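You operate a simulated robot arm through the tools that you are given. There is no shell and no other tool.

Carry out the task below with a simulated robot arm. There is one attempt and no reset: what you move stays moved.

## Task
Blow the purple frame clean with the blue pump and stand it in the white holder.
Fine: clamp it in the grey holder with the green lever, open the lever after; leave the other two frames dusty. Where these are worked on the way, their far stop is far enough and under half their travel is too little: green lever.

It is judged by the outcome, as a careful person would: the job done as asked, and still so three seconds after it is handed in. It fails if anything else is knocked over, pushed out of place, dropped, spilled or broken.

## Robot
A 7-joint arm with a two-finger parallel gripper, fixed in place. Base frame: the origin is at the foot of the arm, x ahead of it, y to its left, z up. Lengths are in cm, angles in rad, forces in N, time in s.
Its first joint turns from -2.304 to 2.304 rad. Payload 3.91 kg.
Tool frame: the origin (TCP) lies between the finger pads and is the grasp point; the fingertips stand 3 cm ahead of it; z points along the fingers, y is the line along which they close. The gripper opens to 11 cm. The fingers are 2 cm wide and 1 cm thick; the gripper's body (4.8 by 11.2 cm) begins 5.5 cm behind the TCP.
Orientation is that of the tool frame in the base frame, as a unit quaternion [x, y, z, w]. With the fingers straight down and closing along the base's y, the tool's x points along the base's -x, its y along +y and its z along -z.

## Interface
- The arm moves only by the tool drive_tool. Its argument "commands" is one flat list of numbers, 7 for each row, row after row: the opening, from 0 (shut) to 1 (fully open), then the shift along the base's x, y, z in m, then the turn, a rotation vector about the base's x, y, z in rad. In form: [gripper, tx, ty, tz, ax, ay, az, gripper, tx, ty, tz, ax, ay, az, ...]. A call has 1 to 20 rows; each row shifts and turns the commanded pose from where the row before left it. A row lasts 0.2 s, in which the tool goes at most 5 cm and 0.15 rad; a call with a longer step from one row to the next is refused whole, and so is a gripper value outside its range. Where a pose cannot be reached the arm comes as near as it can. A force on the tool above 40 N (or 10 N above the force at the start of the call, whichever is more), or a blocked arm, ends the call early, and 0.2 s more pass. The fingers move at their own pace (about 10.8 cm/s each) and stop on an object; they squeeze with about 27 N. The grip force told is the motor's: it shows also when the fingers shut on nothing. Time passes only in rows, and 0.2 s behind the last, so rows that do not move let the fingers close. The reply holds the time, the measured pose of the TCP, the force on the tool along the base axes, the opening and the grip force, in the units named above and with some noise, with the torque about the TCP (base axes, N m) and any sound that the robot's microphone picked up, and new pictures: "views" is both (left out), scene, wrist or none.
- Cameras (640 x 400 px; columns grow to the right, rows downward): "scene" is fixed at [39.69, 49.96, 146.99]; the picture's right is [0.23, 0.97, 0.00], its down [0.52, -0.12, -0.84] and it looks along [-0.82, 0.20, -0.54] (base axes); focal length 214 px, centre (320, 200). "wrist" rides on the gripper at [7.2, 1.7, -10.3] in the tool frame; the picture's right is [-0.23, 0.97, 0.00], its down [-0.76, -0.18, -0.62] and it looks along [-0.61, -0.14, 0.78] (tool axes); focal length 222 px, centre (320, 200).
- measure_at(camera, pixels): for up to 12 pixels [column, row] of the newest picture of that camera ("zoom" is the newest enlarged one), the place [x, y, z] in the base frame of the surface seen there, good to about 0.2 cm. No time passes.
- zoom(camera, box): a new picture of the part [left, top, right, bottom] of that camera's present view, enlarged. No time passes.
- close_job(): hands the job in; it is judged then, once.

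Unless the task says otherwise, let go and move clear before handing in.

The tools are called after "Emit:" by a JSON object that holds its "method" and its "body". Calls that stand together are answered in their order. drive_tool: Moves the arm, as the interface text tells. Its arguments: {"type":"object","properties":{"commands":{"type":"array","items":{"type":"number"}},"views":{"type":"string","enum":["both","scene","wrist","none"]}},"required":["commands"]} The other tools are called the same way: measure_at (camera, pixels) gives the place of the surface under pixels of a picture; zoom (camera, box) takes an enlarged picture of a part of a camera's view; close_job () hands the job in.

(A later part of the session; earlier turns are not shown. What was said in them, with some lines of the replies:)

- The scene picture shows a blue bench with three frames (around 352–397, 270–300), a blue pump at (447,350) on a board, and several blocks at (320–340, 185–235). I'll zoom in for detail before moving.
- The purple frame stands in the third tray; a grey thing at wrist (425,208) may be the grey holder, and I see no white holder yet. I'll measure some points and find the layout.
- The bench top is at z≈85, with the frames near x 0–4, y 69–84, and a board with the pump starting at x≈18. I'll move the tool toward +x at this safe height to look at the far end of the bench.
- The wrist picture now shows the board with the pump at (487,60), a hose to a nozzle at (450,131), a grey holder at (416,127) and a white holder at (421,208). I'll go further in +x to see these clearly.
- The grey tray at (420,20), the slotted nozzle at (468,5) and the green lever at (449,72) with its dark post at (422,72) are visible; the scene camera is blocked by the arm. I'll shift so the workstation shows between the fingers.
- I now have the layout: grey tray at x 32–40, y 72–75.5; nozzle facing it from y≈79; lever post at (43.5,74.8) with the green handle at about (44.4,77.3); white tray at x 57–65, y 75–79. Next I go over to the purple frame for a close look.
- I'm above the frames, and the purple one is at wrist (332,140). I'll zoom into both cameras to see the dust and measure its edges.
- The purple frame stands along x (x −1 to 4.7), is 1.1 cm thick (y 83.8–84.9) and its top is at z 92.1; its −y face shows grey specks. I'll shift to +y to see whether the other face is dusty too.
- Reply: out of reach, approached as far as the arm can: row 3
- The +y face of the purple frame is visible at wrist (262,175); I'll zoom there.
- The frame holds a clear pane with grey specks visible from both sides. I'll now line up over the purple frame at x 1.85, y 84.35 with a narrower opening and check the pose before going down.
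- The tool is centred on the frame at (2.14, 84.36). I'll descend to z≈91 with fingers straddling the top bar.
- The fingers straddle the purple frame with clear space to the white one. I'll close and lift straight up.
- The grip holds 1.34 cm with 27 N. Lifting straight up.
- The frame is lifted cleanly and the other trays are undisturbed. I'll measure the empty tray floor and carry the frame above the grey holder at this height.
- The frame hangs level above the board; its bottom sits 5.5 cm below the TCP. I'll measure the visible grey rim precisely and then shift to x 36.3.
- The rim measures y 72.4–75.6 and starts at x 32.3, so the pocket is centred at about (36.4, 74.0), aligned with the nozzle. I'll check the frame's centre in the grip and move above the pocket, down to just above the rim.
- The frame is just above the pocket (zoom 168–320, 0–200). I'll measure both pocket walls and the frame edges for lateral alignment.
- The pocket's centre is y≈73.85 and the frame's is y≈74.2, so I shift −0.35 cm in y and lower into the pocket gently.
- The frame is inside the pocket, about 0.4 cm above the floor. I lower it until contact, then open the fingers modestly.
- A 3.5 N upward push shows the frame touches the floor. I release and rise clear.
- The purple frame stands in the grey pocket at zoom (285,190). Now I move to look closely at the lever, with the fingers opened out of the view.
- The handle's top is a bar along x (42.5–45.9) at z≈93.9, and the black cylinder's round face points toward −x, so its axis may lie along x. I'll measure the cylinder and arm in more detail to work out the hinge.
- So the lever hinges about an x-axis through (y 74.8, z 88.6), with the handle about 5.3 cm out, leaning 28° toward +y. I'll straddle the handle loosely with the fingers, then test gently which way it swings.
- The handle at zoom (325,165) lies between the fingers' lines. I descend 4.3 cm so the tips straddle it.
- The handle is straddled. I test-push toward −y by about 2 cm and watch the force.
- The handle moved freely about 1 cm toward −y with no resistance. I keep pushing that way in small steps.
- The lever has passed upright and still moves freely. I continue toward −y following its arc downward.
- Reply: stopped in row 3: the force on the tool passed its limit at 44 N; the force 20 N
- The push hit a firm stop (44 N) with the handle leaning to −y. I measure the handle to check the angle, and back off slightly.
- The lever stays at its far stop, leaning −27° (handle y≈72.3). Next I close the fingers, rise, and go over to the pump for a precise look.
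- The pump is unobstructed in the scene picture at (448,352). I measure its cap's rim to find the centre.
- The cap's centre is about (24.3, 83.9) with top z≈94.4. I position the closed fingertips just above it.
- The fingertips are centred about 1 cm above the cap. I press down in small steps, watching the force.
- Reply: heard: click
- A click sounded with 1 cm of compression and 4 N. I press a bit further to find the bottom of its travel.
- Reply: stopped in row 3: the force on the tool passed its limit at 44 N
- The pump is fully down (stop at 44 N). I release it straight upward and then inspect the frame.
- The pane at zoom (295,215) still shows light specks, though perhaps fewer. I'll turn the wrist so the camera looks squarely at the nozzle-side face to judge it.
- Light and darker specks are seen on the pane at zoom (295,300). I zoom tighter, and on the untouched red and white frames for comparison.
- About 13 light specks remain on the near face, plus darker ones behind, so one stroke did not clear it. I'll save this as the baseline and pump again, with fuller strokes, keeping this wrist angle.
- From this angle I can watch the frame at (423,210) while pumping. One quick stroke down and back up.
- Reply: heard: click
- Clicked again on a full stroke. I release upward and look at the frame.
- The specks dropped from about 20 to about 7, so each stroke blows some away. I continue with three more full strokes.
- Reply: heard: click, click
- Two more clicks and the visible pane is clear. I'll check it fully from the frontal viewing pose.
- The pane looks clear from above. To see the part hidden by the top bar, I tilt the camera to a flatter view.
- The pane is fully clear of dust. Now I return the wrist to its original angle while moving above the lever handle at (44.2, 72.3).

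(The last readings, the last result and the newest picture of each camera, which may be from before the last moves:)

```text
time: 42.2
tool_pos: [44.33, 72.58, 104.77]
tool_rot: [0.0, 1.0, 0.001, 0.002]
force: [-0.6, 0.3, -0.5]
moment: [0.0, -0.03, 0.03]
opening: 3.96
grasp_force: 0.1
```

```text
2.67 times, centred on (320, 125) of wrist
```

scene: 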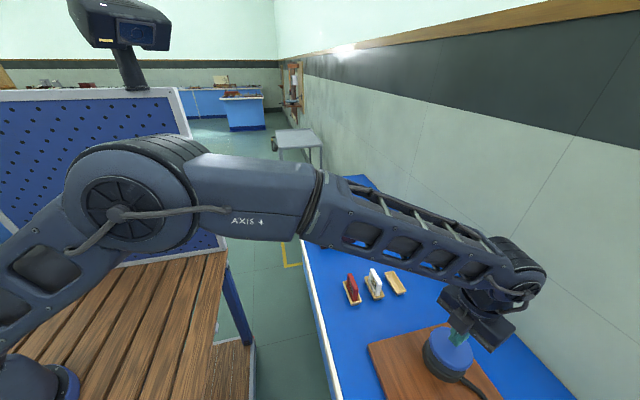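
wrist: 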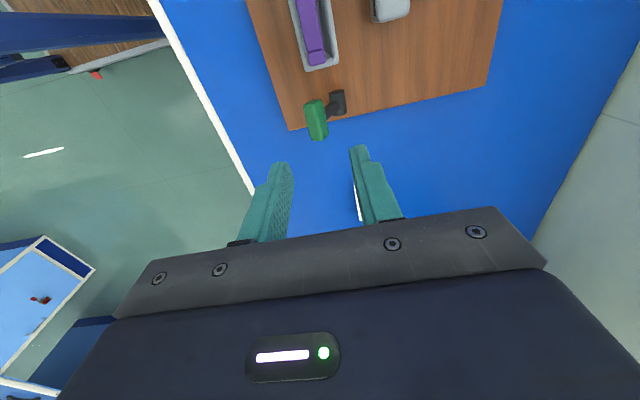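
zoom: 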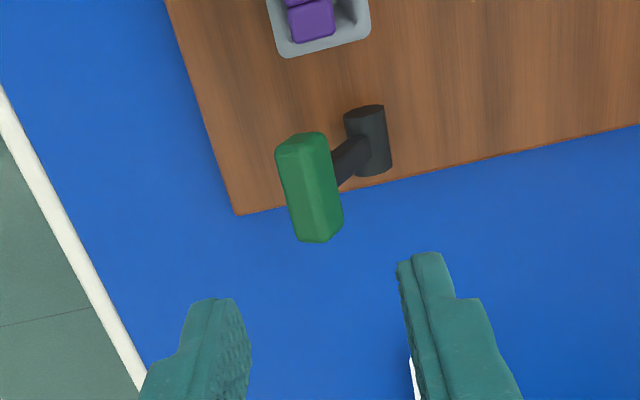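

The handle (centre y≈72.35) lies between the finger lines. I descend to z 95 to straddle it.

Emit:
{"method": "drive_tool", "body": {"commands": [0.36, 0, 0, -0.04, 0, 0, 0, 0.36, 0, 0, -0.04, 0, 0, 0, 0.36, 0, 0, -0.018, 0, 0, 0], "views": "wrist"}}

Emit:
{"method": "zoom", "body": {"camera": "wrist", "box": [220, 80, 420, 230]}}

```text
time: 43.0
tool_pos: [44.27, 72.6, 95.04]
tool_rot: [0.001, 1.0, 0.001, 0.002]
force: [-0.1, -0.4, 0.9]
moment: [0.02, 0.02, 0.0]
opening: 3.98
grasp_force: 0.1
```

wrist: 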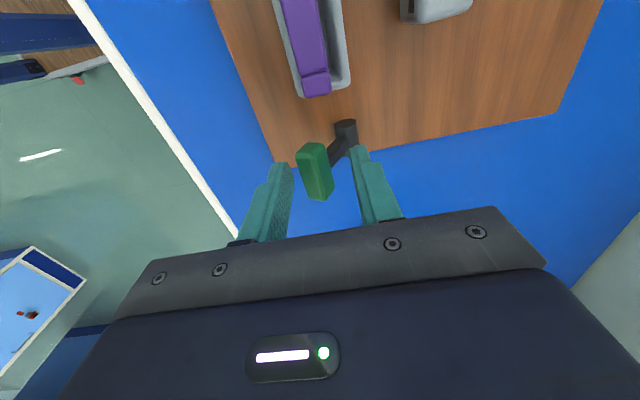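

```text
2.67 times, centred on (320, 155) of wrist
```

zoom: 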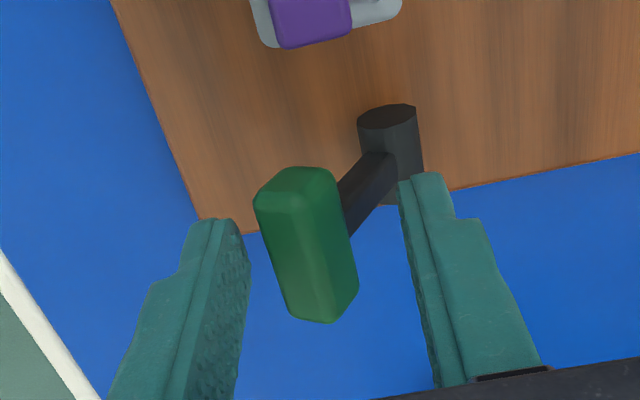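

The handle is straddled; I sweep it toward +y back to its opening stop.

Emit:
{"method": "drive_tool", "body": {"commands": [0.36, 0, 0.007, 0, 0, 0, 0, 0.36, 0, 0.007, 0, 0, 0, 0, 0.36, 0, 0.007, 0, 0, 0, 0, 0.36, 0, 0.007, 0, 0, 0, 0, 0.36, 0, 0.007, 0, 0, 0, 0, 0.36, 0, 0.007, 0, 0, 0, 0, 0.36, 0, 0.007, 0, 0, 0, 0, 0.36, 0, 0.007, 0, 0, 0, 0], "views": "wrist"}}

Emit:
{"method": "zoom", "body": {"camera": "wrist", "box": [220, 80, 420, 230]}}

```text
time: 44.8
tool_pos: [44.32, 78.18, 95.09]
tool_rot: [-0.001, 1.0, 0.0, 0.002]
force: [0.5, -2.7, -0.4]
moment: [-0.08, 0.05, -0.05]
opening: 4.09
grasp_force: 1.1
```

wrist: 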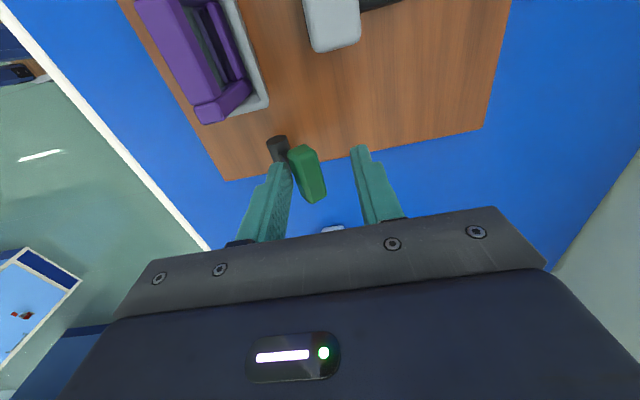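

```text
2.67 times, centred on (320, 155) of wrist
```

zoom: 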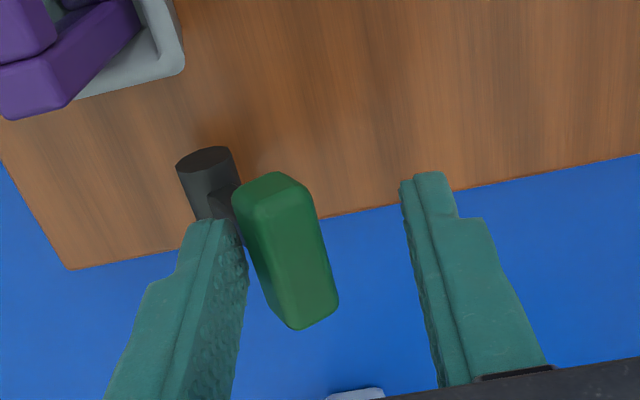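

The finger is being pressed (grip 1.1 N, −2.7 N), so it is at or near the stop. I push slightly more to confirm.

Emit:
{"method": "drive_tool", "body": {"commands": [0.36, 0, 0.004, 0, 0, 0, 0, 0.36, 0, 0.003, 0, 0, 0, 0], "views": "wrist"}}

Emit:
{"method": "measure_at", "body": {"camera": "wrist", "pixels": [[300, 152], [308, 160], [312, 180], [320, 190]]}}

```text
time: 45.4
tool_pos: [44.27, 78.75, 95.0]
tool_rot: [-0.001, 1.0, 0.0, 0.002]
force: [-4.0, -25.9, 3.5]
moment: [-0.79, 0.18, -0.1]
opening: 5.22
grasp_force: 12.9
```

wrist: 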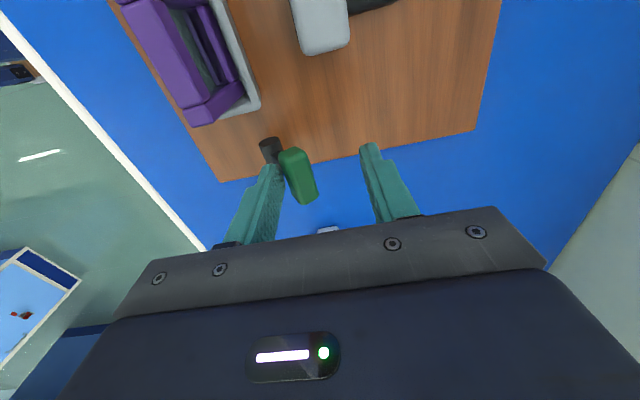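

```text
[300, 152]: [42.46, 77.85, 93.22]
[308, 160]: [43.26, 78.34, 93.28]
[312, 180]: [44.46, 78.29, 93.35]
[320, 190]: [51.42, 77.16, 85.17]
```

The lever is firmly against its open stop (26 N, handle y≈77.5). I back off, rise, and move above the purple frame.

Emit:
{"method": "drive_tool", "body": {"commands": [0.36, 0, -0.008, 0, 0, 0, 0, 0.36, 0, 0, 0.03, 0, 0, 0, 0.36, 0, 0, 0.04, 0, 0, 0, 0.36, -0.03, -0.015, 0.02, 0, 0, 0, 0.36, -0.03, -0.015, 0, 0, 0, 0, 0.36, -0.02, -0.01, 0, 0, 0, 0], "views": "wrist"}}

Emit:
{"method": "zoom", "body": {"camera": "wrist", "box": [240, 80, 400, 200]}}

```text
time: 46.8
tool_pos: [36.4, 74.16, 103.87]
tool_rot: [0.0, 1.0, 0.0, 0.002]
force: [-0.1, -0.3, -1.0]
moment: [0.0, -0.02, -0.02]
opening: 3.96
grasp_force: 0.0
```

wrist: 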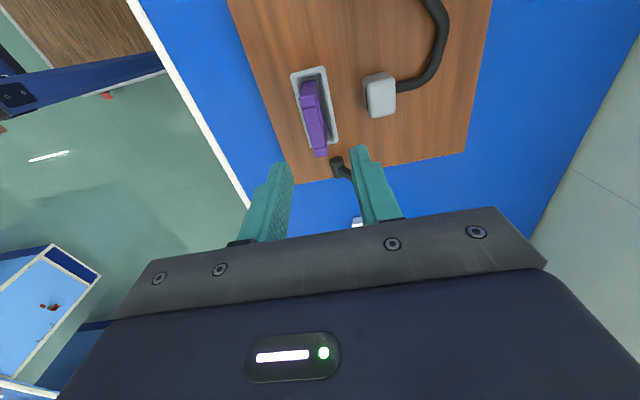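

```text
3.33 times, centred on (320, 140) of wrist
```

zoom: 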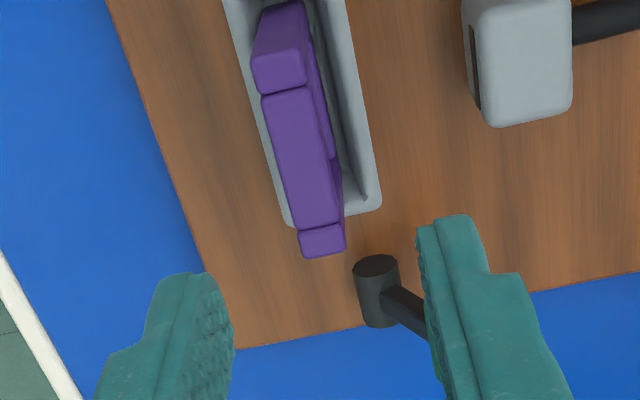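

Emit:
{"method": "measure_at", "body": {"camera": "zoom", "pixels": [[265, 100], [310, 90], [285, 220], [338, 210], [300, 160], [258, 65], [302, 60], [320, 235], [305, 235], [340, 235]]}}

```text
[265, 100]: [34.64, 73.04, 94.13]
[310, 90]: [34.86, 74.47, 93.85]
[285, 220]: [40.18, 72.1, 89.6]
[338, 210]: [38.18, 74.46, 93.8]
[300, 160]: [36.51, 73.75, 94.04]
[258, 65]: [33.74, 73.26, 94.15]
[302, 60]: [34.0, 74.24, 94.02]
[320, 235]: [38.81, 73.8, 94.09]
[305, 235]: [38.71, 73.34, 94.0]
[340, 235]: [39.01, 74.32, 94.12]
```

The frame's top spans y 73.1–74.4 (centre 73.75), z 94.1. I shift −0.4 cm in y and descend to z 93.2.

Emit:
{"method": "drive_tool", "body": {"commands": [0.36, 0, -0.004, -0.03, 0, 0, 0, 0.36, 0, 0, -0.04, 0, 0, 0, 0.36, 0, 0, -0.02, 0, 0, 0, 0.36, 0, 0, -0.017, 0, 0, 0], "views": "wrist"}}

Emit:
{"method": "zoom", "body": {"camera": "wrist", "box": [220, 80, 420, 230]}}

```text
time: 47.8
tool_pos: [36.27, 73.7, 93.25]
tool_rot: [0.0, 1.0, 0.0, 0.003]
force: [-0.4, 0.0, 0.1]
moment: [0.02, 0.01, 0.04]
opening: 3.96
grasp_force: 0.2
```

wrist: 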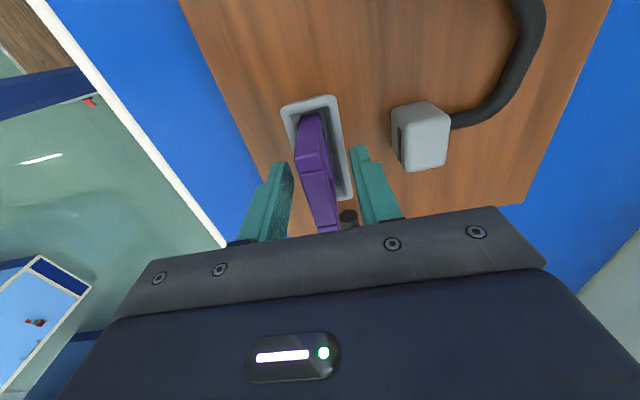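

```text
2.67 times, centred on (320, 155) of wrist
```

zoom: 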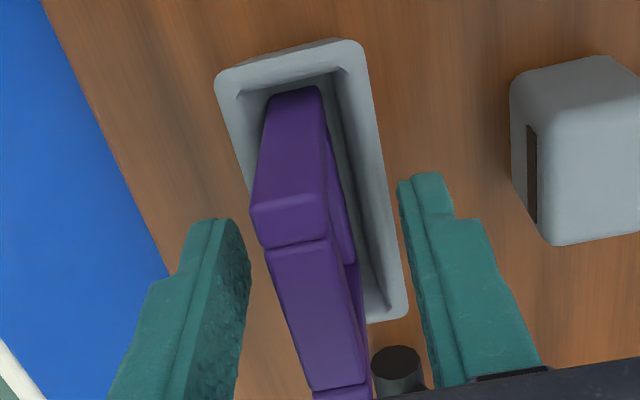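

The fingers straddle the purple top bar. I close, then lift straight up gently.

Emit:
{"method": "drive_tool", "body": {"commands": [0, 0, 0, 0, 0, 0, 0, 0, 0, 0, 0, 0, 0, 0, 0, 0, 0, 0, 0, 0, 0, 0, 0, 0, 0.01, 0, 0, 0], "views": "none"}}

```text
time: 48.8
tool_pos: [36.3, 73.75, 94.26]
tool_rot: [0.0, 1.0, 0.0, 0.001]
force: [0.4, 0.8, -1.2]
moment: [0.02, 0.03, 0.0]
opening: 1.34
grasp_force: 27.0
```

The frame lifts freely with a 1.34 cm grip. I lift it clear and move to where the white holder shows beside the frame in the wrist picture.

Emit:
{"method": "drive_tool", "body": {"commands": [0, 0, 0, 0.03, 0, 0, 0, 0, 0, 0, 0.04, 0, 0, 0, 0, 0, 0, 0.04, 0, 0, 0, 0, 0, 0, 0.04, 0, 0, 0, 0, 0.04, -0.02, 0.01, 0, 0, 0, 0, 0.04, -0.02, 0, 0, 0, 0, 0, 0.03, -0.02, 0, 0, 0, 0], "views": "wrist"}}

Emit:
{"method": "zoom", "body": {"camera": "wrist", "box": [280, 80, 480, 220]}}

```text
time: 50.4
tool_pos: [47.21, 67.67, 110.22]
tool_rot: [0.0, 1.0, 0.0, 0.001]
force: [-1.2, 0.8, 0.7]
moment: [-0.02, -0.07, 0.01]
opening: 1.33
grasp_force: 27.3
```

wrist: 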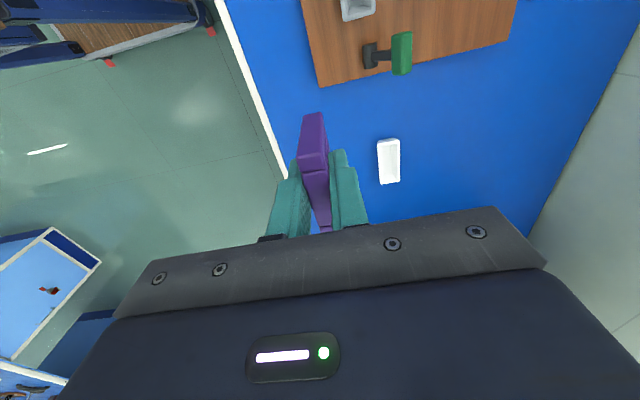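

```text
2.86 times, centred on (380, 150) of wrist
```

zoom: 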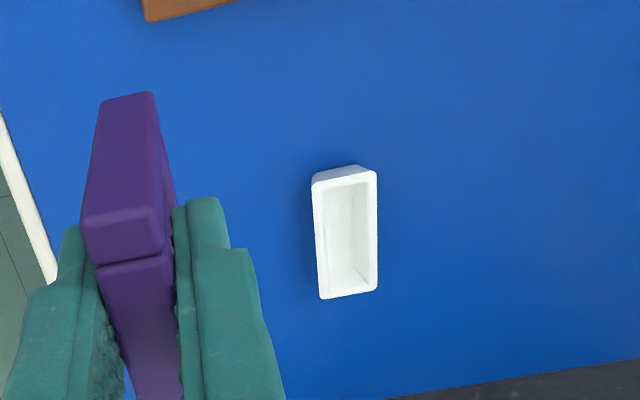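

The white holder is visible at zoom (345,235). I measure its rim corners and floor for centre and angle.

Emit:
{"method": "zoom", "body": {"camera": "wrist", "box": [360, 125, 420, 195]}}

```text
5.71 times, centred on (390, 160) of wrist
```

zoom: 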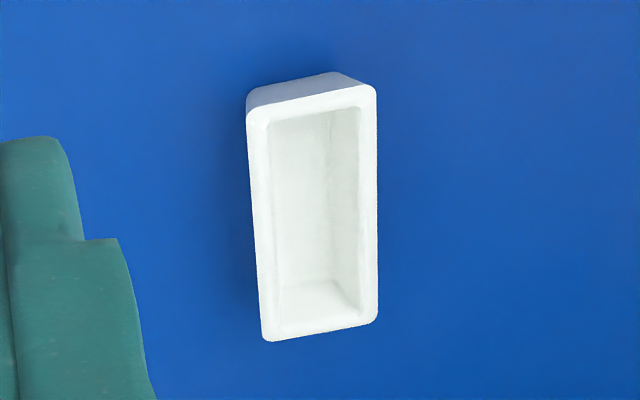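

Emit:
{"method": "measure_at", "body": {"camera": "zoom", "pixels": [[253, 122], [367, 95], [370, 310], [269, 332], [260, 180], [265, 280], [371, 150], [373, 270], [310, 105], [320, 328], [310, 220], [315, 180]]}}

Emit:
{"method": "measure_at", "body": {"camera": "zoom", "pixels": [[275, 130], [355, 115], [280, 310], [355, 300], [310, 115], [320, 300], [272, 200], [360, 200], [290, 230], [330, 230]]}}

```text
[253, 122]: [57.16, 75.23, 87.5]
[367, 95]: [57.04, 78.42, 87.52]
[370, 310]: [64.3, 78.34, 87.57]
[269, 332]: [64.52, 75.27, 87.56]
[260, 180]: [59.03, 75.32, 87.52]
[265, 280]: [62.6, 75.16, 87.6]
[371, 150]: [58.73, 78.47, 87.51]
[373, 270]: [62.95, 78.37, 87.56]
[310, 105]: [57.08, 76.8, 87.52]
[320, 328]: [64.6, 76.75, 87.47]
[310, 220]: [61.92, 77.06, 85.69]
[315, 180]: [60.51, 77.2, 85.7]
```

```text
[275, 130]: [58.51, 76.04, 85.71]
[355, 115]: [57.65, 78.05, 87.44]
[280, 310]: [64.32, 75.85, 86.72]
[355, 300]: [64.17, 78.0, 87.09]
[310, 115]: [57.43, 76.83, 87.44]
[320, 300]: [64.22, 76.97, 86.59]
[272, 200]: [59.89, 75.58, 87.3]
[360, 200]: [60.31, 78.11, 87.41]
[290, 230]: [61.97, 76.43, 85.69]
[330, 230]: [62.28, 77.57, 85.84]
```

The white pocket is centred at (60.8, 76.8), which is 98 cm out, right at the straight-down reach limit (the arm already fell short at 95 cm higher up). To reach comfortably I'll set the frame back in the open grey holder and regrip it with the hand tilted about the closing axis.

Emit:
{"method": "drive_tool", "body": {"commands": [0, -0.04, 0.02, 0, 0, 0, 0, 0, -0.04, 0.02, 0, 0, 0, 0, 0, -0.029, 0.021, -0.02, 0, 0, 0, 0, 0, 0, -0.04, 0, 0, 0, 0, 0, 0, -0.04, 0, 0, 0], "views": "wrist"}}

Emit:
{"method": "zoom", "body": {"camera": "wrist", "box": [240, 60, 440, 220]}}

```text
time: 51.6
tool_pos: [36.43, 73.79, 100.35]
tool_rot: [0.0, 1.0, 0.002, 0.003]
force: [-0.1, -0.6, -0.2]
moment: [-0.01, -0.01, 0.01]
opening: 1.33
grasp_force: 27.4
```

wrist: 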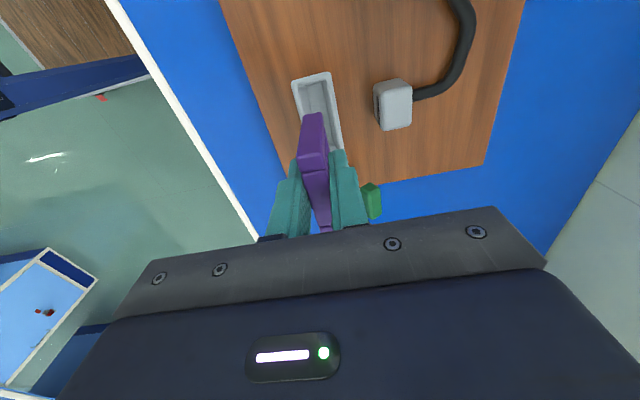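

```text
2.50 times, centred on (340, 140) of wrist
```

zoom: 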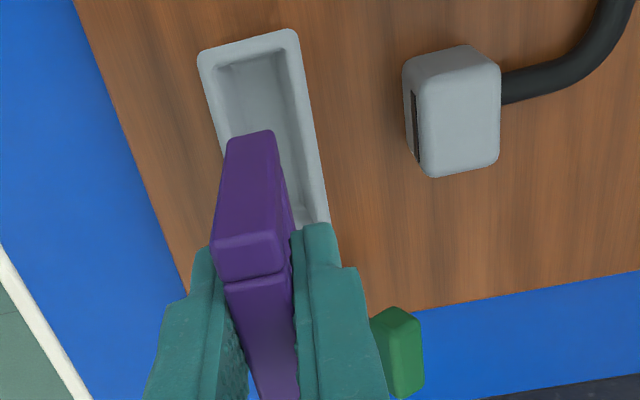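

Aligned over the grey pocket as before. I lower the frame back in.

Emit:
{"method": "drive_tool", "body": {"commands": [0, -0.001, 0, -0.03, 0, 0, 0, 0, 0, 0, -0.015, 0, 0, 0, 0, 0, 0, -0.015, 0, 0, 0, 0, 0, 0, -0.008, 0, 0, 0, 0, 0, 0, -0.003, 0, 0, 0], "views": "wrist"}}

```text
time: 52.8
tool_pos: [36.36, 73.86, 93.35]
tool_rot: [-0.001, 1.0, 0.002, 0.001]
force: [-6.0, -0.6, 10.3]
moment: [-0.05, 0.22, -0.02]
opening: 1.33
grasp_force: 27.3
```

wrist: 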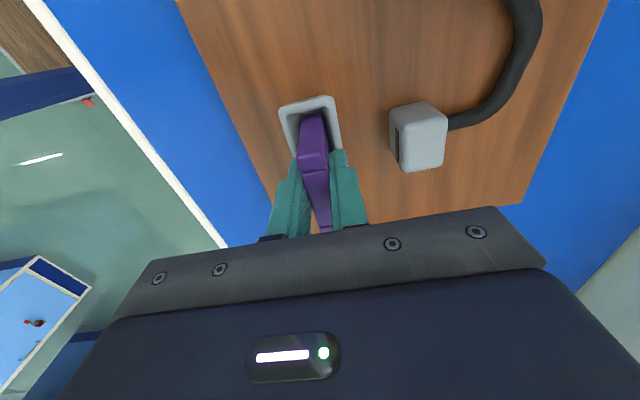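

Contact with the floor (10 N up, slightly against the +x end). I release, then tilt the open hand 0.3 rad about y around the frame's top.

Emit:
{"method": "drive_tool", "body": {"commands": [0.1, -0.001, 0, 0.001, 0, 0, 0, 0.2, 0, 0, 0, 0, 0, 0, 0.36, 0, 0, 0.002, 0, 0, 0, 0.36, 0, 0, 0, 0, 0, 0], "views": "wrist"}}

Emit:
{"method": "zoom", "body": {"camera": "wrist", "box": [220, 80, 420, 230]}}

```text
time: 53.8
tool_pos: [36.23, 73.9, 93.65]
tool_rot: [0.0, 1.0, 0.001, 0.002]
force: [-0.3, -0.1, -0.7]
moment: [-0.03, 0.0, 0.02]
opening: 3.96
grasp_force: 0.0
```

wrist: 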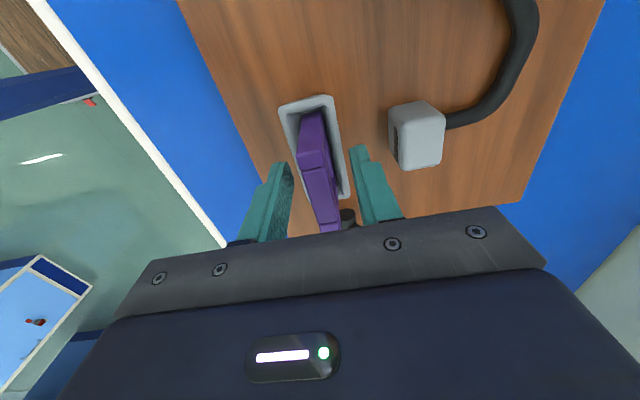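

```text
2.67 times, centred on (320, 155) of wrist
```

zoom: 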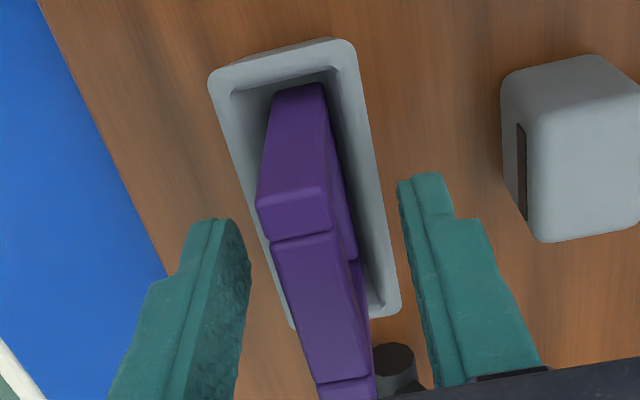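

The frame stands free in the pocket. Now tilt −0.3 rad about y in two steps (fingertips swing toward +x, wrist toward −x).

Emit:
{"method": "drive_tool", "body": {"commands": [0.36, 0, 0, 0, 0, -0.15, 0, 0.36, 0, 0, 0, 0, -0.15, 0], "views": "wrist"}}

Emit:
{"method": "zoom", "body": {"camera": "wrist", "box": [220, 80, 420, 230]}}

```text
time: 54.4
tool_pos: [36.4, 73.98, 93.53]
tool_rot: [0.0, 0.988, 0.001, 0.152]
force: [1.4, -0.6, 0.6]
moment: [0.02, 0.02, -0.02]
opening: 3.97
grasp_force: 0.0
```

wrist: 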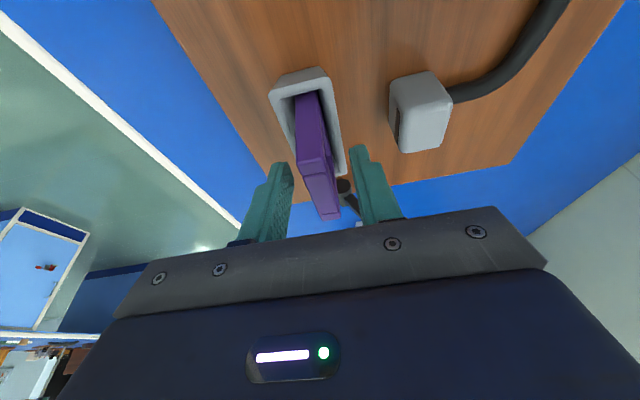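

```text
2.67 times, centred on (320, 155) of wrist
```

zoom: 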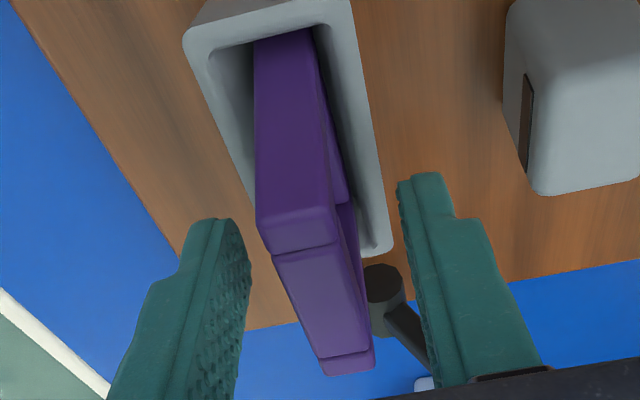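

The hand is tilted and the frame is between the fingers. I nudge down 0.2 cm and close.

Emit:
{"method": "drive_tool", "body": {"commands": [0.36, -0.001, -0.001, -0.002, 0, 0, 0, 0, 0, 0, 0, 0, 0, 0, 0, 0, 0, 0, 0, 0, 0, 0, 0, 0, 0, 0, 0, 0], "views": "wrist"}}

```text
time: 55.4
tool_pos: [36.13, 73.7, 93.17]
tool_rot: [0.0, 0.989, 0.001, 0.151]
force: [0.6, -0.1, -0.1]
moment: [0.02, -0.11, 0.03]
opening: 1.3
grasp_force: 26.9
```

wrist: 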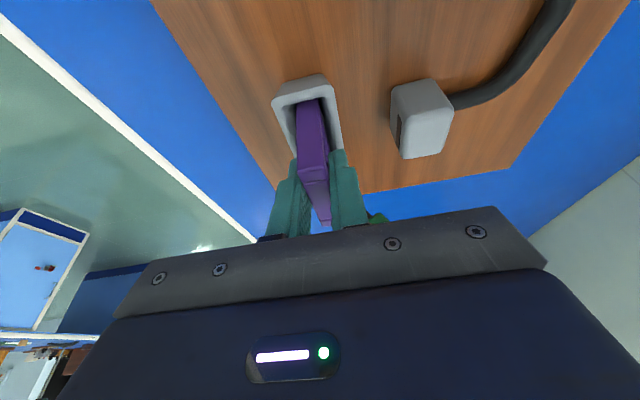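

Gripped (1.30 cm, 27 N). I lift straight up and check the frame still hangs level.

Emit:
{"method": "drive_tool", "body": {"commands": [0, 0, 0, 0.01, 0, 0, 0, 0, 0, 0, 0.03, 0, 0, 0, 0, 0, 0, 0.04, 0, 0, 0, 0, 0, 0, 0.03, 0, 0, 0], "views": "wrist"}}

Emit:
{"method": "zoom", "body": {"camera": "wrist", "box": [240, 60, 400, 240]}}

```text
time: 56.4
tool_pos: [36.2, 73.69, 104.17]
tool_rot: [0.0, 0.988, 0.0, 0.151]
force: [0.8, 0.0, -1.0]
moment: [0.0, 0.03, 0.01]
opening: 1.32
grasp_force: 27.0
```

wrist: 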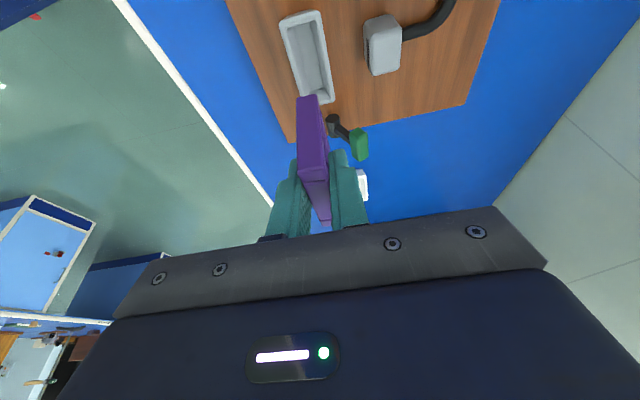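

```text
2.22 times, centred on (320, 150) of wrist
```

zoom: 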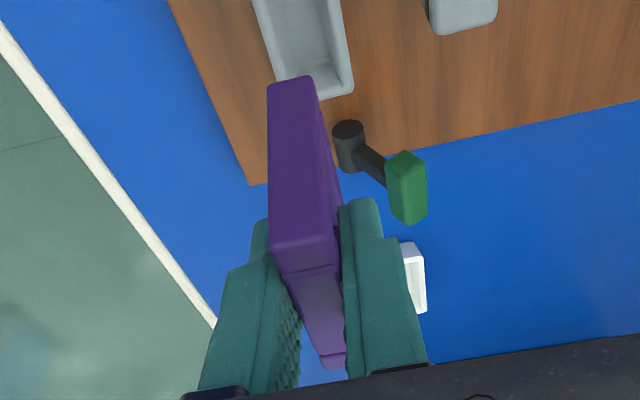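

Emit:
{"method": "measure_at", "body": {"camera": "zoom", "pixels": [[270, 95], [290, 82], [312, 85], [275, 235], [305, 245], [333, 235], [280, 262], [335, 262], [325, 362], [343, 360], [290, 150]]}}

```text
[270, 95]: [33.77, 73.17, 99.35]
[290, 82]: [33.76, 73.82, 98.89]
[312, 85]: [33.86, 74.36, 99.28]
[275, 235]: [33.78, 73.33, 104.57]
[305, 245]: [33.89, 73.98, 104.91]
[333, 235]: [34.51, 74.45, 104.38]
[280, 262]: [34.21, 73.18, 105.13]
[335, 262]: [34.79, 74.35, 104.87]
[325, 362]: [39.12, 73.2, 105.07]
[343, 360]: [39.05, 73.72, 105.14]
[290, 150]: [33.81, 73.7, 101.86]
```

The frame hangs upright (front edge x 33.8 both low and high) and level. I check its yaw at the far end, then move toward the white holder.

Emit:
{"method": "measure_at", "body": {"camera": "zoom", "pixels": [[320, 345], [346, 352], [310, 320], [345, 330], [300, 290], [338, 280], [330, 366], [347, 362]]}}

Emit:
{"method": "drive_tool", "body": {"commands": [0, 0.04, 0.0, 0.0, 0, 0, 0, 0, 0.04, 0.006, 0, 0, 0, 0, 0, 0.04, 0.006, 0, 0, 0, 0, 0, 0.04, 0.006, 0, 0, 0, 0], "views": "wrist"}}

Emit:
{"method": "zoom", "body": {"camera": "wrist", "box": [240, 60, 440, 240]}}

```text
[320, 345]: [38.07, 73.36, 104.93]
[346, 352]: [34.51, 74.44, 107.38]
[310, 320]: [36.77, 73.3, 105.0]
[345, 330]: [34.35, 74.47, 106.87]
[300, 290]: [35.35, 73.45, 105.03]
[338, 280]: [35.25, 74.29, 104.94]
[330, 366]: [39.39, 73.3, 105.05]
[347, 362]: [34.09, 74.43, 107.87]
```

```text
time: 57.4
tool_pos: [51.85, 75.6, 104.52]
tool_rot: [-0.001, 0.988, 0.002, 0.151]
force: [-1.2, 0.2, -1.0]
moment: [-0.01, 0.0, -0.04]
opening: 1.35
grasp_force: 26.7
```

wrist: 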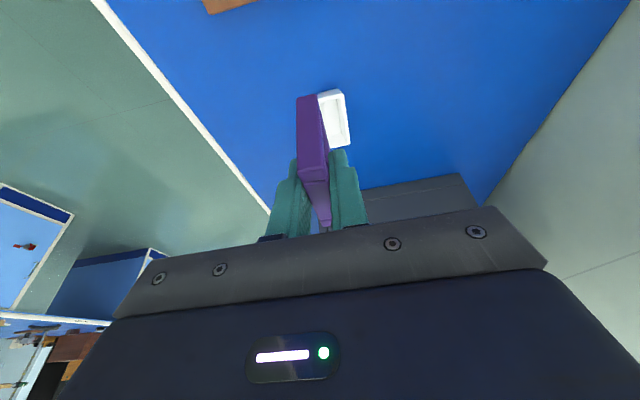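

```text
2.22 times, centred on (340, 150) of wrist
```

zoom: 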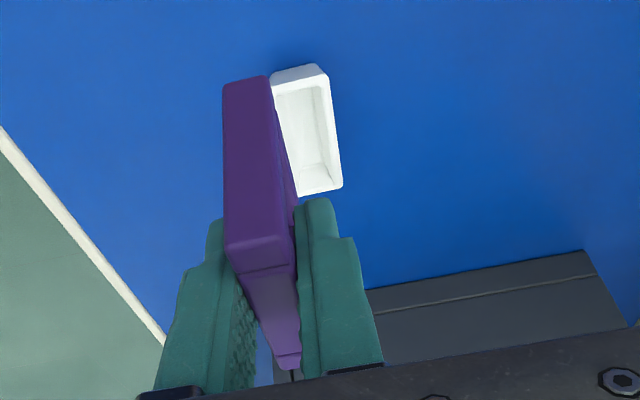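

The hand reached (51.9, 75.6) fine. There is a dark shape at zoom (480,320); I measure it so the hand won't touch it.

Emit:
{"method": "measure_at", "body": {"camera": "wrist", "pixels": [[370, 188], [420, 180], [465, 176], [480, 200], [400, 205], [430, 195], [335, 95], [345, 145], [330, 92], [460, 160]]}}

```text
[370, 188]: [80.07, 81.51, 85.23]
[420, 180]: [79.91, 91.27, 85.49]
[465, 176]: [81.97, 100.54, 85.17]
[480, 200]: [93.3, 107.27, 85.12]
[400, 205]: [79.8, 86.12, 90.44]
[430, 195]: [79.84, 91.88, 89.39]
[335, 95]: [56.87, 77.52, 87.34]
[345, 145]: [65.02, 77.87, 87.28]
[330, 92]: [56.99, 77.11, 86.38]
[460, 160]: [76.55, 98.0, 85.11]
```

That dark thing starts at x≈80, well clear. I move above the white pocket and down to just above its rim.

Emit:
{"method": "drive_tool", "body": {"commands": [0, 0.03, 0.004, 0.0, 0, 0, 0, 0, 0.03, 0.004, 0, 0, 0, 0, 0, 0.026, 0.003, -0.02, 0, 0, 0, 0, 0, 0, -0.03, 0, 0, 0, 0, 0, 0, -0.02, 0, 0, 0], "views": "wrist"}}

Emit:
{"method": "zoom", "body": {"camera": "wrist", "box": [240, 40, 440, 240]}}

```text
time: 58.6
tool_pos: [60.56, 76.79, 97.24]
tool_rot: [0.0, 0.989, 0.001, 0.151]
force: [1.1, -0.5, -0.9]
moment: [-0.01, -0.01, 0.0]
opening: 1.34
grasp_force: 27.3
```

wrist: 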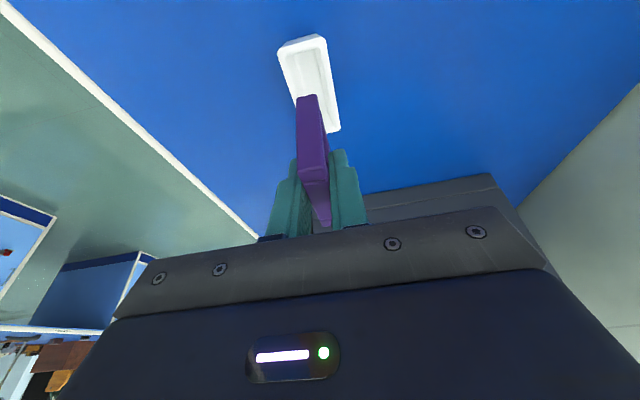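

```text
2.00 times, centred on (340, 140) of wrist
```

zoom: 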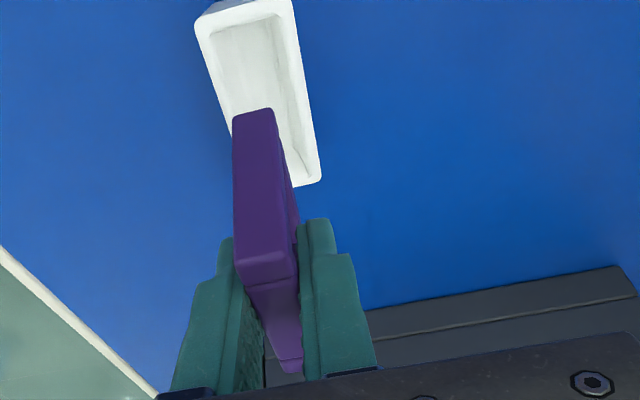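

The pose (60.6, 76.8, 97.2) is reached with no shortfall. I measure the frame against the white rim for final alignment.

Emit:
{"method": "measure_at", "body": {"camera": "zoom", "pixels": [[200, 25], [292, 5], [305, 80], [318, 170], [312, 182], [220, 90], [240, 120], [272, 115], [238, 250], [290, 250], [250, 70], [285, 366]]}}

```text
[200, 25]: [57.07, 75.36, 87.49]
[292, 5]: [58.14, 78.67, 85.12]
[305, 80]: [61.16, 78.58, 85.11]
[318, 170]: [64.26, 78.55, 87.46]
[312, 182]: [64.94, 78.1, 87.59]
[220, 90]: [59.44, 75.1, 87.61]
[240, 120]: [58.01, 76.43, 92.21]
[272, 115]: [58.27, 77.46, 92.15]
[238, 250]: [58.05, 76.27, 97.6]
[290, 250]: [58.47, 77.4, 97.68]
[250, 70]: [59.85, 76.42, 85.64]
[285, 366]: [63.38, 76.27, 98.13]
```

The frame (x 58.0–63.7, y 76.25–77.5) is centred on the pocket. I lower it in, slowing near the floor.

Emit:
{"method": "drive_tool", "body": {"commands": [0, 0, 0, -0.02, 0, 0, 0, 0, 0, 0, -0.015, 0, 0, 0, 0, 0, 0, -0.015, 0, 0, 0, 0, 0, 0, -0.006, 0, 0, 0], "views": "wrist"}}

Emit:
{"method": "zoom", "body": {"camera": "wrist", "box": [240, 40, 440, 240]}}

```text
time: 59.6
tool_pos: [60.73, 76.72, 91.66]
tool_rot: [0.0, 0.989, 0.001, 0.151]
force: [-0.4, 0.8, 0.1]
moment: [0.02, 0.0, 0.0]
opening: 1.34
grasp_force: 27.2
```

wrist: 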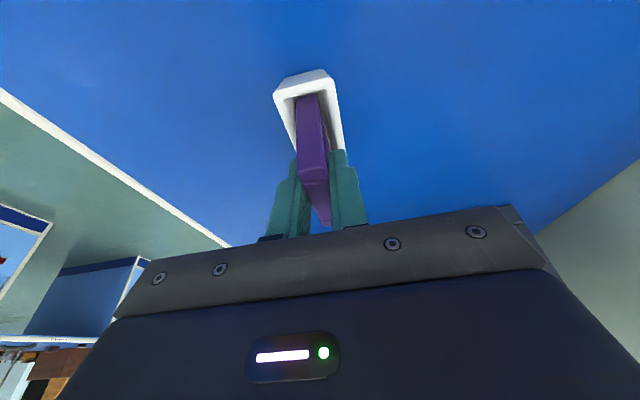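

```text
2.00 times, centred on (340, 140) of wrist
```

zoom: 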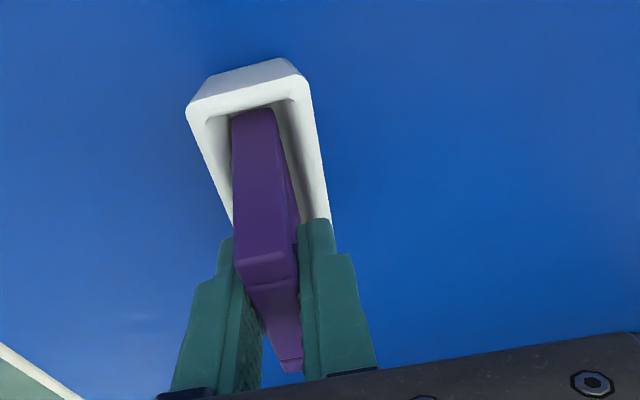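

The frame is inside the white pocket, about 0.4 cm above its floor. I lower in tiny steps until contact.

Emit:
{"method": "drive_tool", "body": {"commands": [0, -0.001, 0, -0.003, 0, 0, 0, 0, 0, 0, -0.001, 0, 0, 0, 0, 0, 0, 0, 0, 0, 0], "views": "none"}}

```text
time: 60.4
tool_pos: [60.62, 76.67, 91.5]
tool_rot: [0.001, 0.988, 0.001, 0.151]
force: [-0.7, 0.1, 0.3]
moment: [0.01, -0.01, -0.01]
opening: 1.31
grasp_force: 26.7
```

No contact yet; I continue down in 0.15 cm steps.

Emit:
{"method": "drive_tool", "body": {"commands": [0, 0, 0, -0.0015, 0, 0, 0, 0, 0, 0, -0.0015, 0, 0, 0], "views": "none"}}

```text
time: 61.0
tool_pos: [60.47, 76.71, 91.26]
tool_rot: [0.0, 0.988, 0.001, 0.152]
force: [-0.2, -2.6, 21.4]
moment: [-0.17, -0.09, -0.03]
opening: 1.38
grasp_force: 26.6
```

Contact at 21 N: it's on the floor. I ease up 0.15 cm, then open the fingers.

Emit:
{"method": "drive_tool", "body": {"commands": [0, 0, 0, 0.0015, 0, 0, 0, 0.13, 0, 0, 0, 0, 0, 0, 0.25, 0, 0, 0, 0, 0, 0, 0.36, 0, 0, 0, 0, 0, 0], "views": "wrist"}}

Emit:
{"method": "zoom", "body": {"camera": "wrist", "box": [240, 40, 440, 240]}}

```text
time: 62.0
tool_pos: [60.59, 76.68, 91.27]
tool_rot: [0.0, 0.989, 0.001, 0.151]
force: [0.8, 0.5, 0.6]
moment: [0.01, -0.05, -0.02]
opening: 3.97
grasp_force: 0.0
```

wrist: 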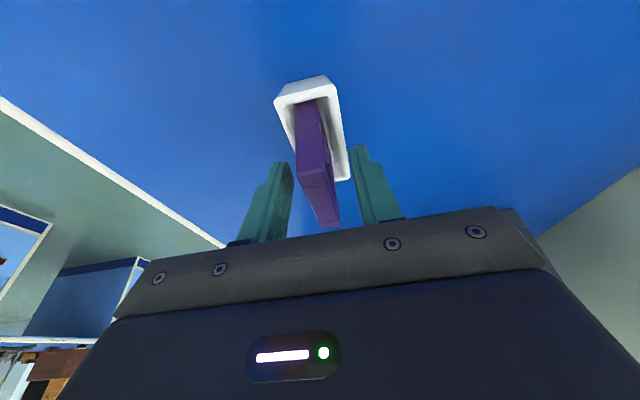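

```text
2.00 times, centred on (340, 140) of wrist
```

zoom: 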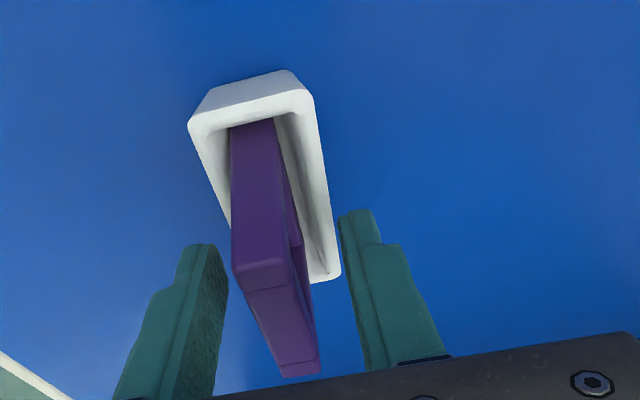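

The frame stands by itself in the white holder. I back out along the tool axis and take a look from a distance.

Emit:
{"method": "drive_tool", "body": {"commands": [0.36, -0.006, 0, 0.02, 0, 0, 0, 0.36, -0.012, 0, 0.038, 0, 0, 0, 0.36, -0.012, 0, 0.038, 0, 0, 0, 0.36, -0.03, -0.01, 0.03, 0, 0, 0, 0.6, -0.04, -0.02, 0.01, 0, 0.1, 0, 1, -0.04, -0.02, 0, 0, 0.1, 0, 1, 0, 0, 0, 0, 0.1, 0], "views": "wrist"}}

Emit:
{"method": "zoom", "body": {"camera": "wrist", "box": [300, 40, 460, 200]}}

```text
time: 63.6
tool_pos: [46.45, 71.81, 104.82]
tool_rot: [-0.001, 1.0, 0.001, 0.002]
force: [-0.4, 0.4, -0.6]
moment: [-0.02, -0.02, -0.02]
opening: 11.01
grasp_force: 0.2
```

wrist: 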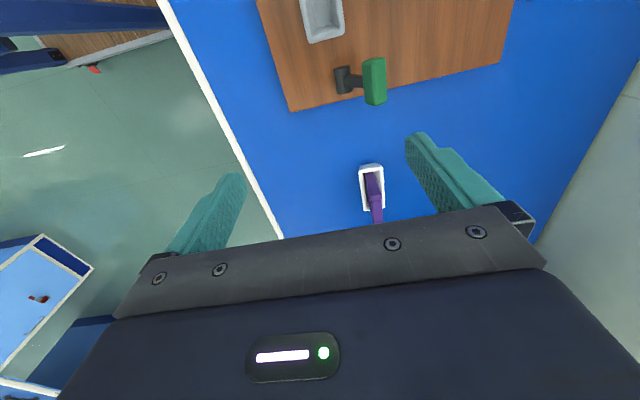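

```text
2.50 times, centred on (380, 120) of wrist
```

zoom: 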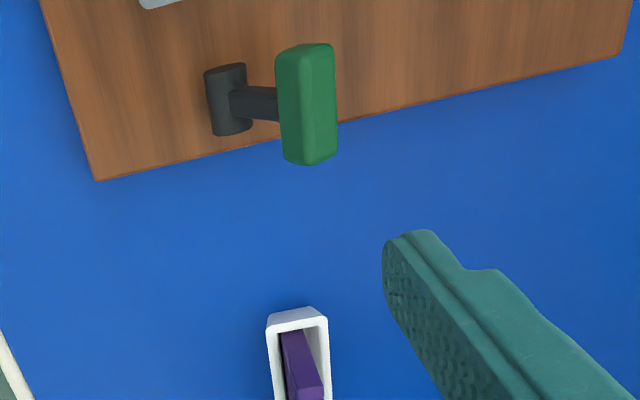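

The frame stands in the white holder at (373,195) and the lever is open. I take a tighter look and then move clear for a final overall check.

Emit:
{"method": "zoom", "body": {"camera": "wrist", "box": [340, 150, 410, 225]}}

Emit:
{"method": "measure_at", "body": {"camera": "wrist", "pixels": [[372, 180], [376, 205], [381, 215], [369, 178], [377, 178], [362, 170], [380, 168]]}}

Emit:
{"method": "drive_tool", "body": {"commands": [1, -0.03, 0, 0.04, 0, 0, 0, 1, -0.04, 0, 0.04, 0, 0, 0, 1, -0.04, 0, 0.03, 0, 0, 0, 1, -0.04, 0, 0.03, 0, 0, 0, 1, -0.04, -0.02, 0, 0, 0, 0, 1, -0.04, -0.02, 0, 0, 0, 0, 1, -0.04, -0.02, 0, 0, 0, 0, 1, -0.04, -0.02, 0, 0, 0, 0]}}

```text
5.33 times, centred on (375, 188) of wrist
```

zoom: 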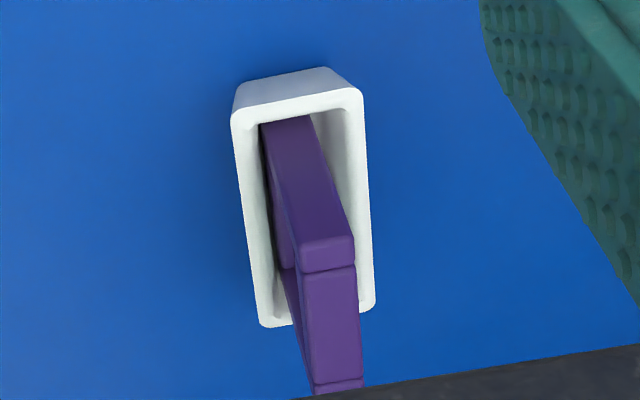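

```text
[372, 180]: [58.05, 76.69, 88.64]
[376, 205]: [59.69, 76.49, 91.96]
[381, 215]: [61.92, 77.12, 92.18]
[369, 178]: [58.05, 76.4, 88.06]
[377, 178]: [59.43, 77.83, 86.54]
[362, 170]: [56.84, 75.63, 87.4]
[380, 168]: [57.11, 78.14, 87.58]
```

```text
refused: row 2 steps farther than a row can; nothing moved
```

The frame is upright and seated (top z≈92.1, floor 85.7). The retreat step was too long per row, so I resend it in smaller rows.

Emit:
{"method": "drive_tool", "body": {"commands": [1, -0.03, 0, 0.03, 0, 0, 0, 1, -0.03, 0, 0.03, 0, 0, 0, 1, -0.03, 0, 0.03, 0, 0, 0, 1, -0.03, 0, 0.03, 0, 0, 0, 1, -0.04, -0.02, 0, 0, 0, 0, 1, -0.04, -0.02, 0, 0, 0, 0, 1, -0.04, -0.02, 0, 0, 0, 0, 1, -0.04, -0.02, 0, 0, 0, 0]}}

Emit:
{"method": "zoom", "body": {"camera": "scene", "box": [300, 240, 500, 400]}}

Emit:
{"method": "zoom", "body": {"camera": "wrist", "box": [320, 0, 480, 230]}}

```text
time: 65.4
tool_pos: [18.34, 63.7, 116.69]
tool_rot: [0.001, 1.0, 0.001, 0.002]
force: [0.0, 1.1, -0.3]
moment: [0.01, 0.03, -0.02]
opening: 10.96
grasp_force: 0.1
```

scene: 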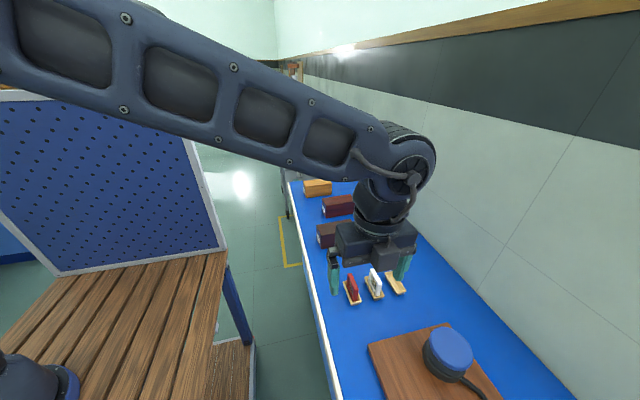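
wrist: 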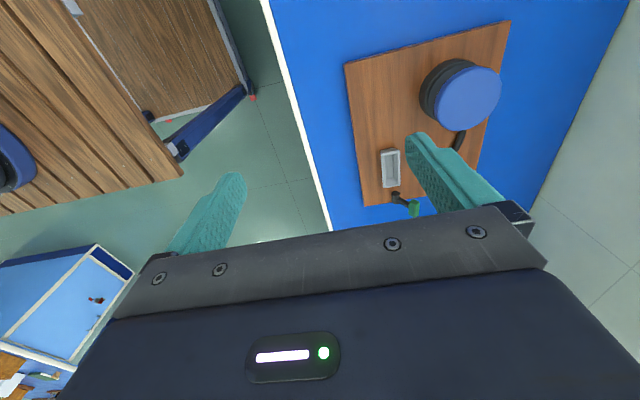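

```text
2.50 times, centred on (400, 320) of scene
```

zoom: 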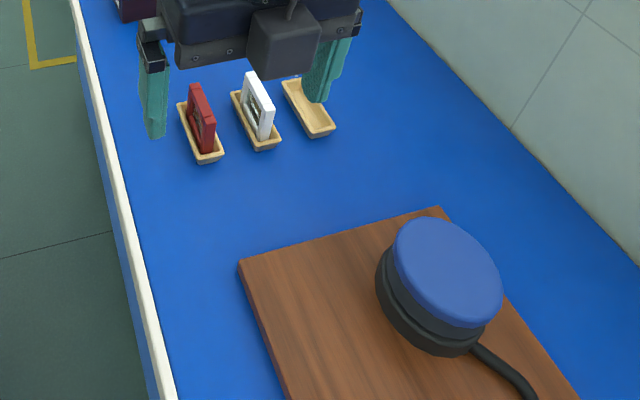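

```text
1.74 times, centred on (400, 115) of wrist
```

zoom: 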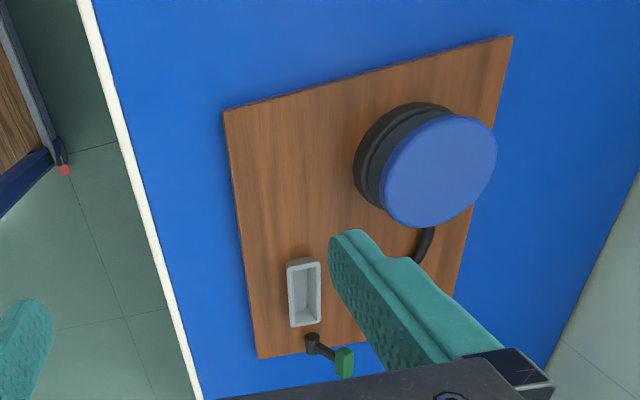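

The last pictures show the purple frame standing clean in the white holder, the lever at its open stop and the pump back up. The red and white frames are untouched and still dusty in their trays at scene (352,290) and (374,284). The arm is clear, so I hand the job in.

Emit:
{"method": "close_job", "body": {}}

```text
The job is handed in.
```

The purple frame is blown clean and standing upright in the white holder, and the job is handed in. In the last close-up of the pane I saw no specks left.

- **Clamping:** I set the frame in the grey holder and swung the green lever to its far stop before pumping. Afterwards I pushed it back firmly against its open stop.
- **Blowing:** it took four full strokes of the blue pump.
- **Moving to the white holder:** the white holder was at the edge of the arm's straight-down reach. I set the frame back in the open grey holder and picked it up again with the hand tilted. The frame was already clean by then.
- **Other frames:** the red and white frames were not touched and are still dusty in their trays.

Nothing else was knocked over or moved, and the arm was clear of the bench items when I handed in.
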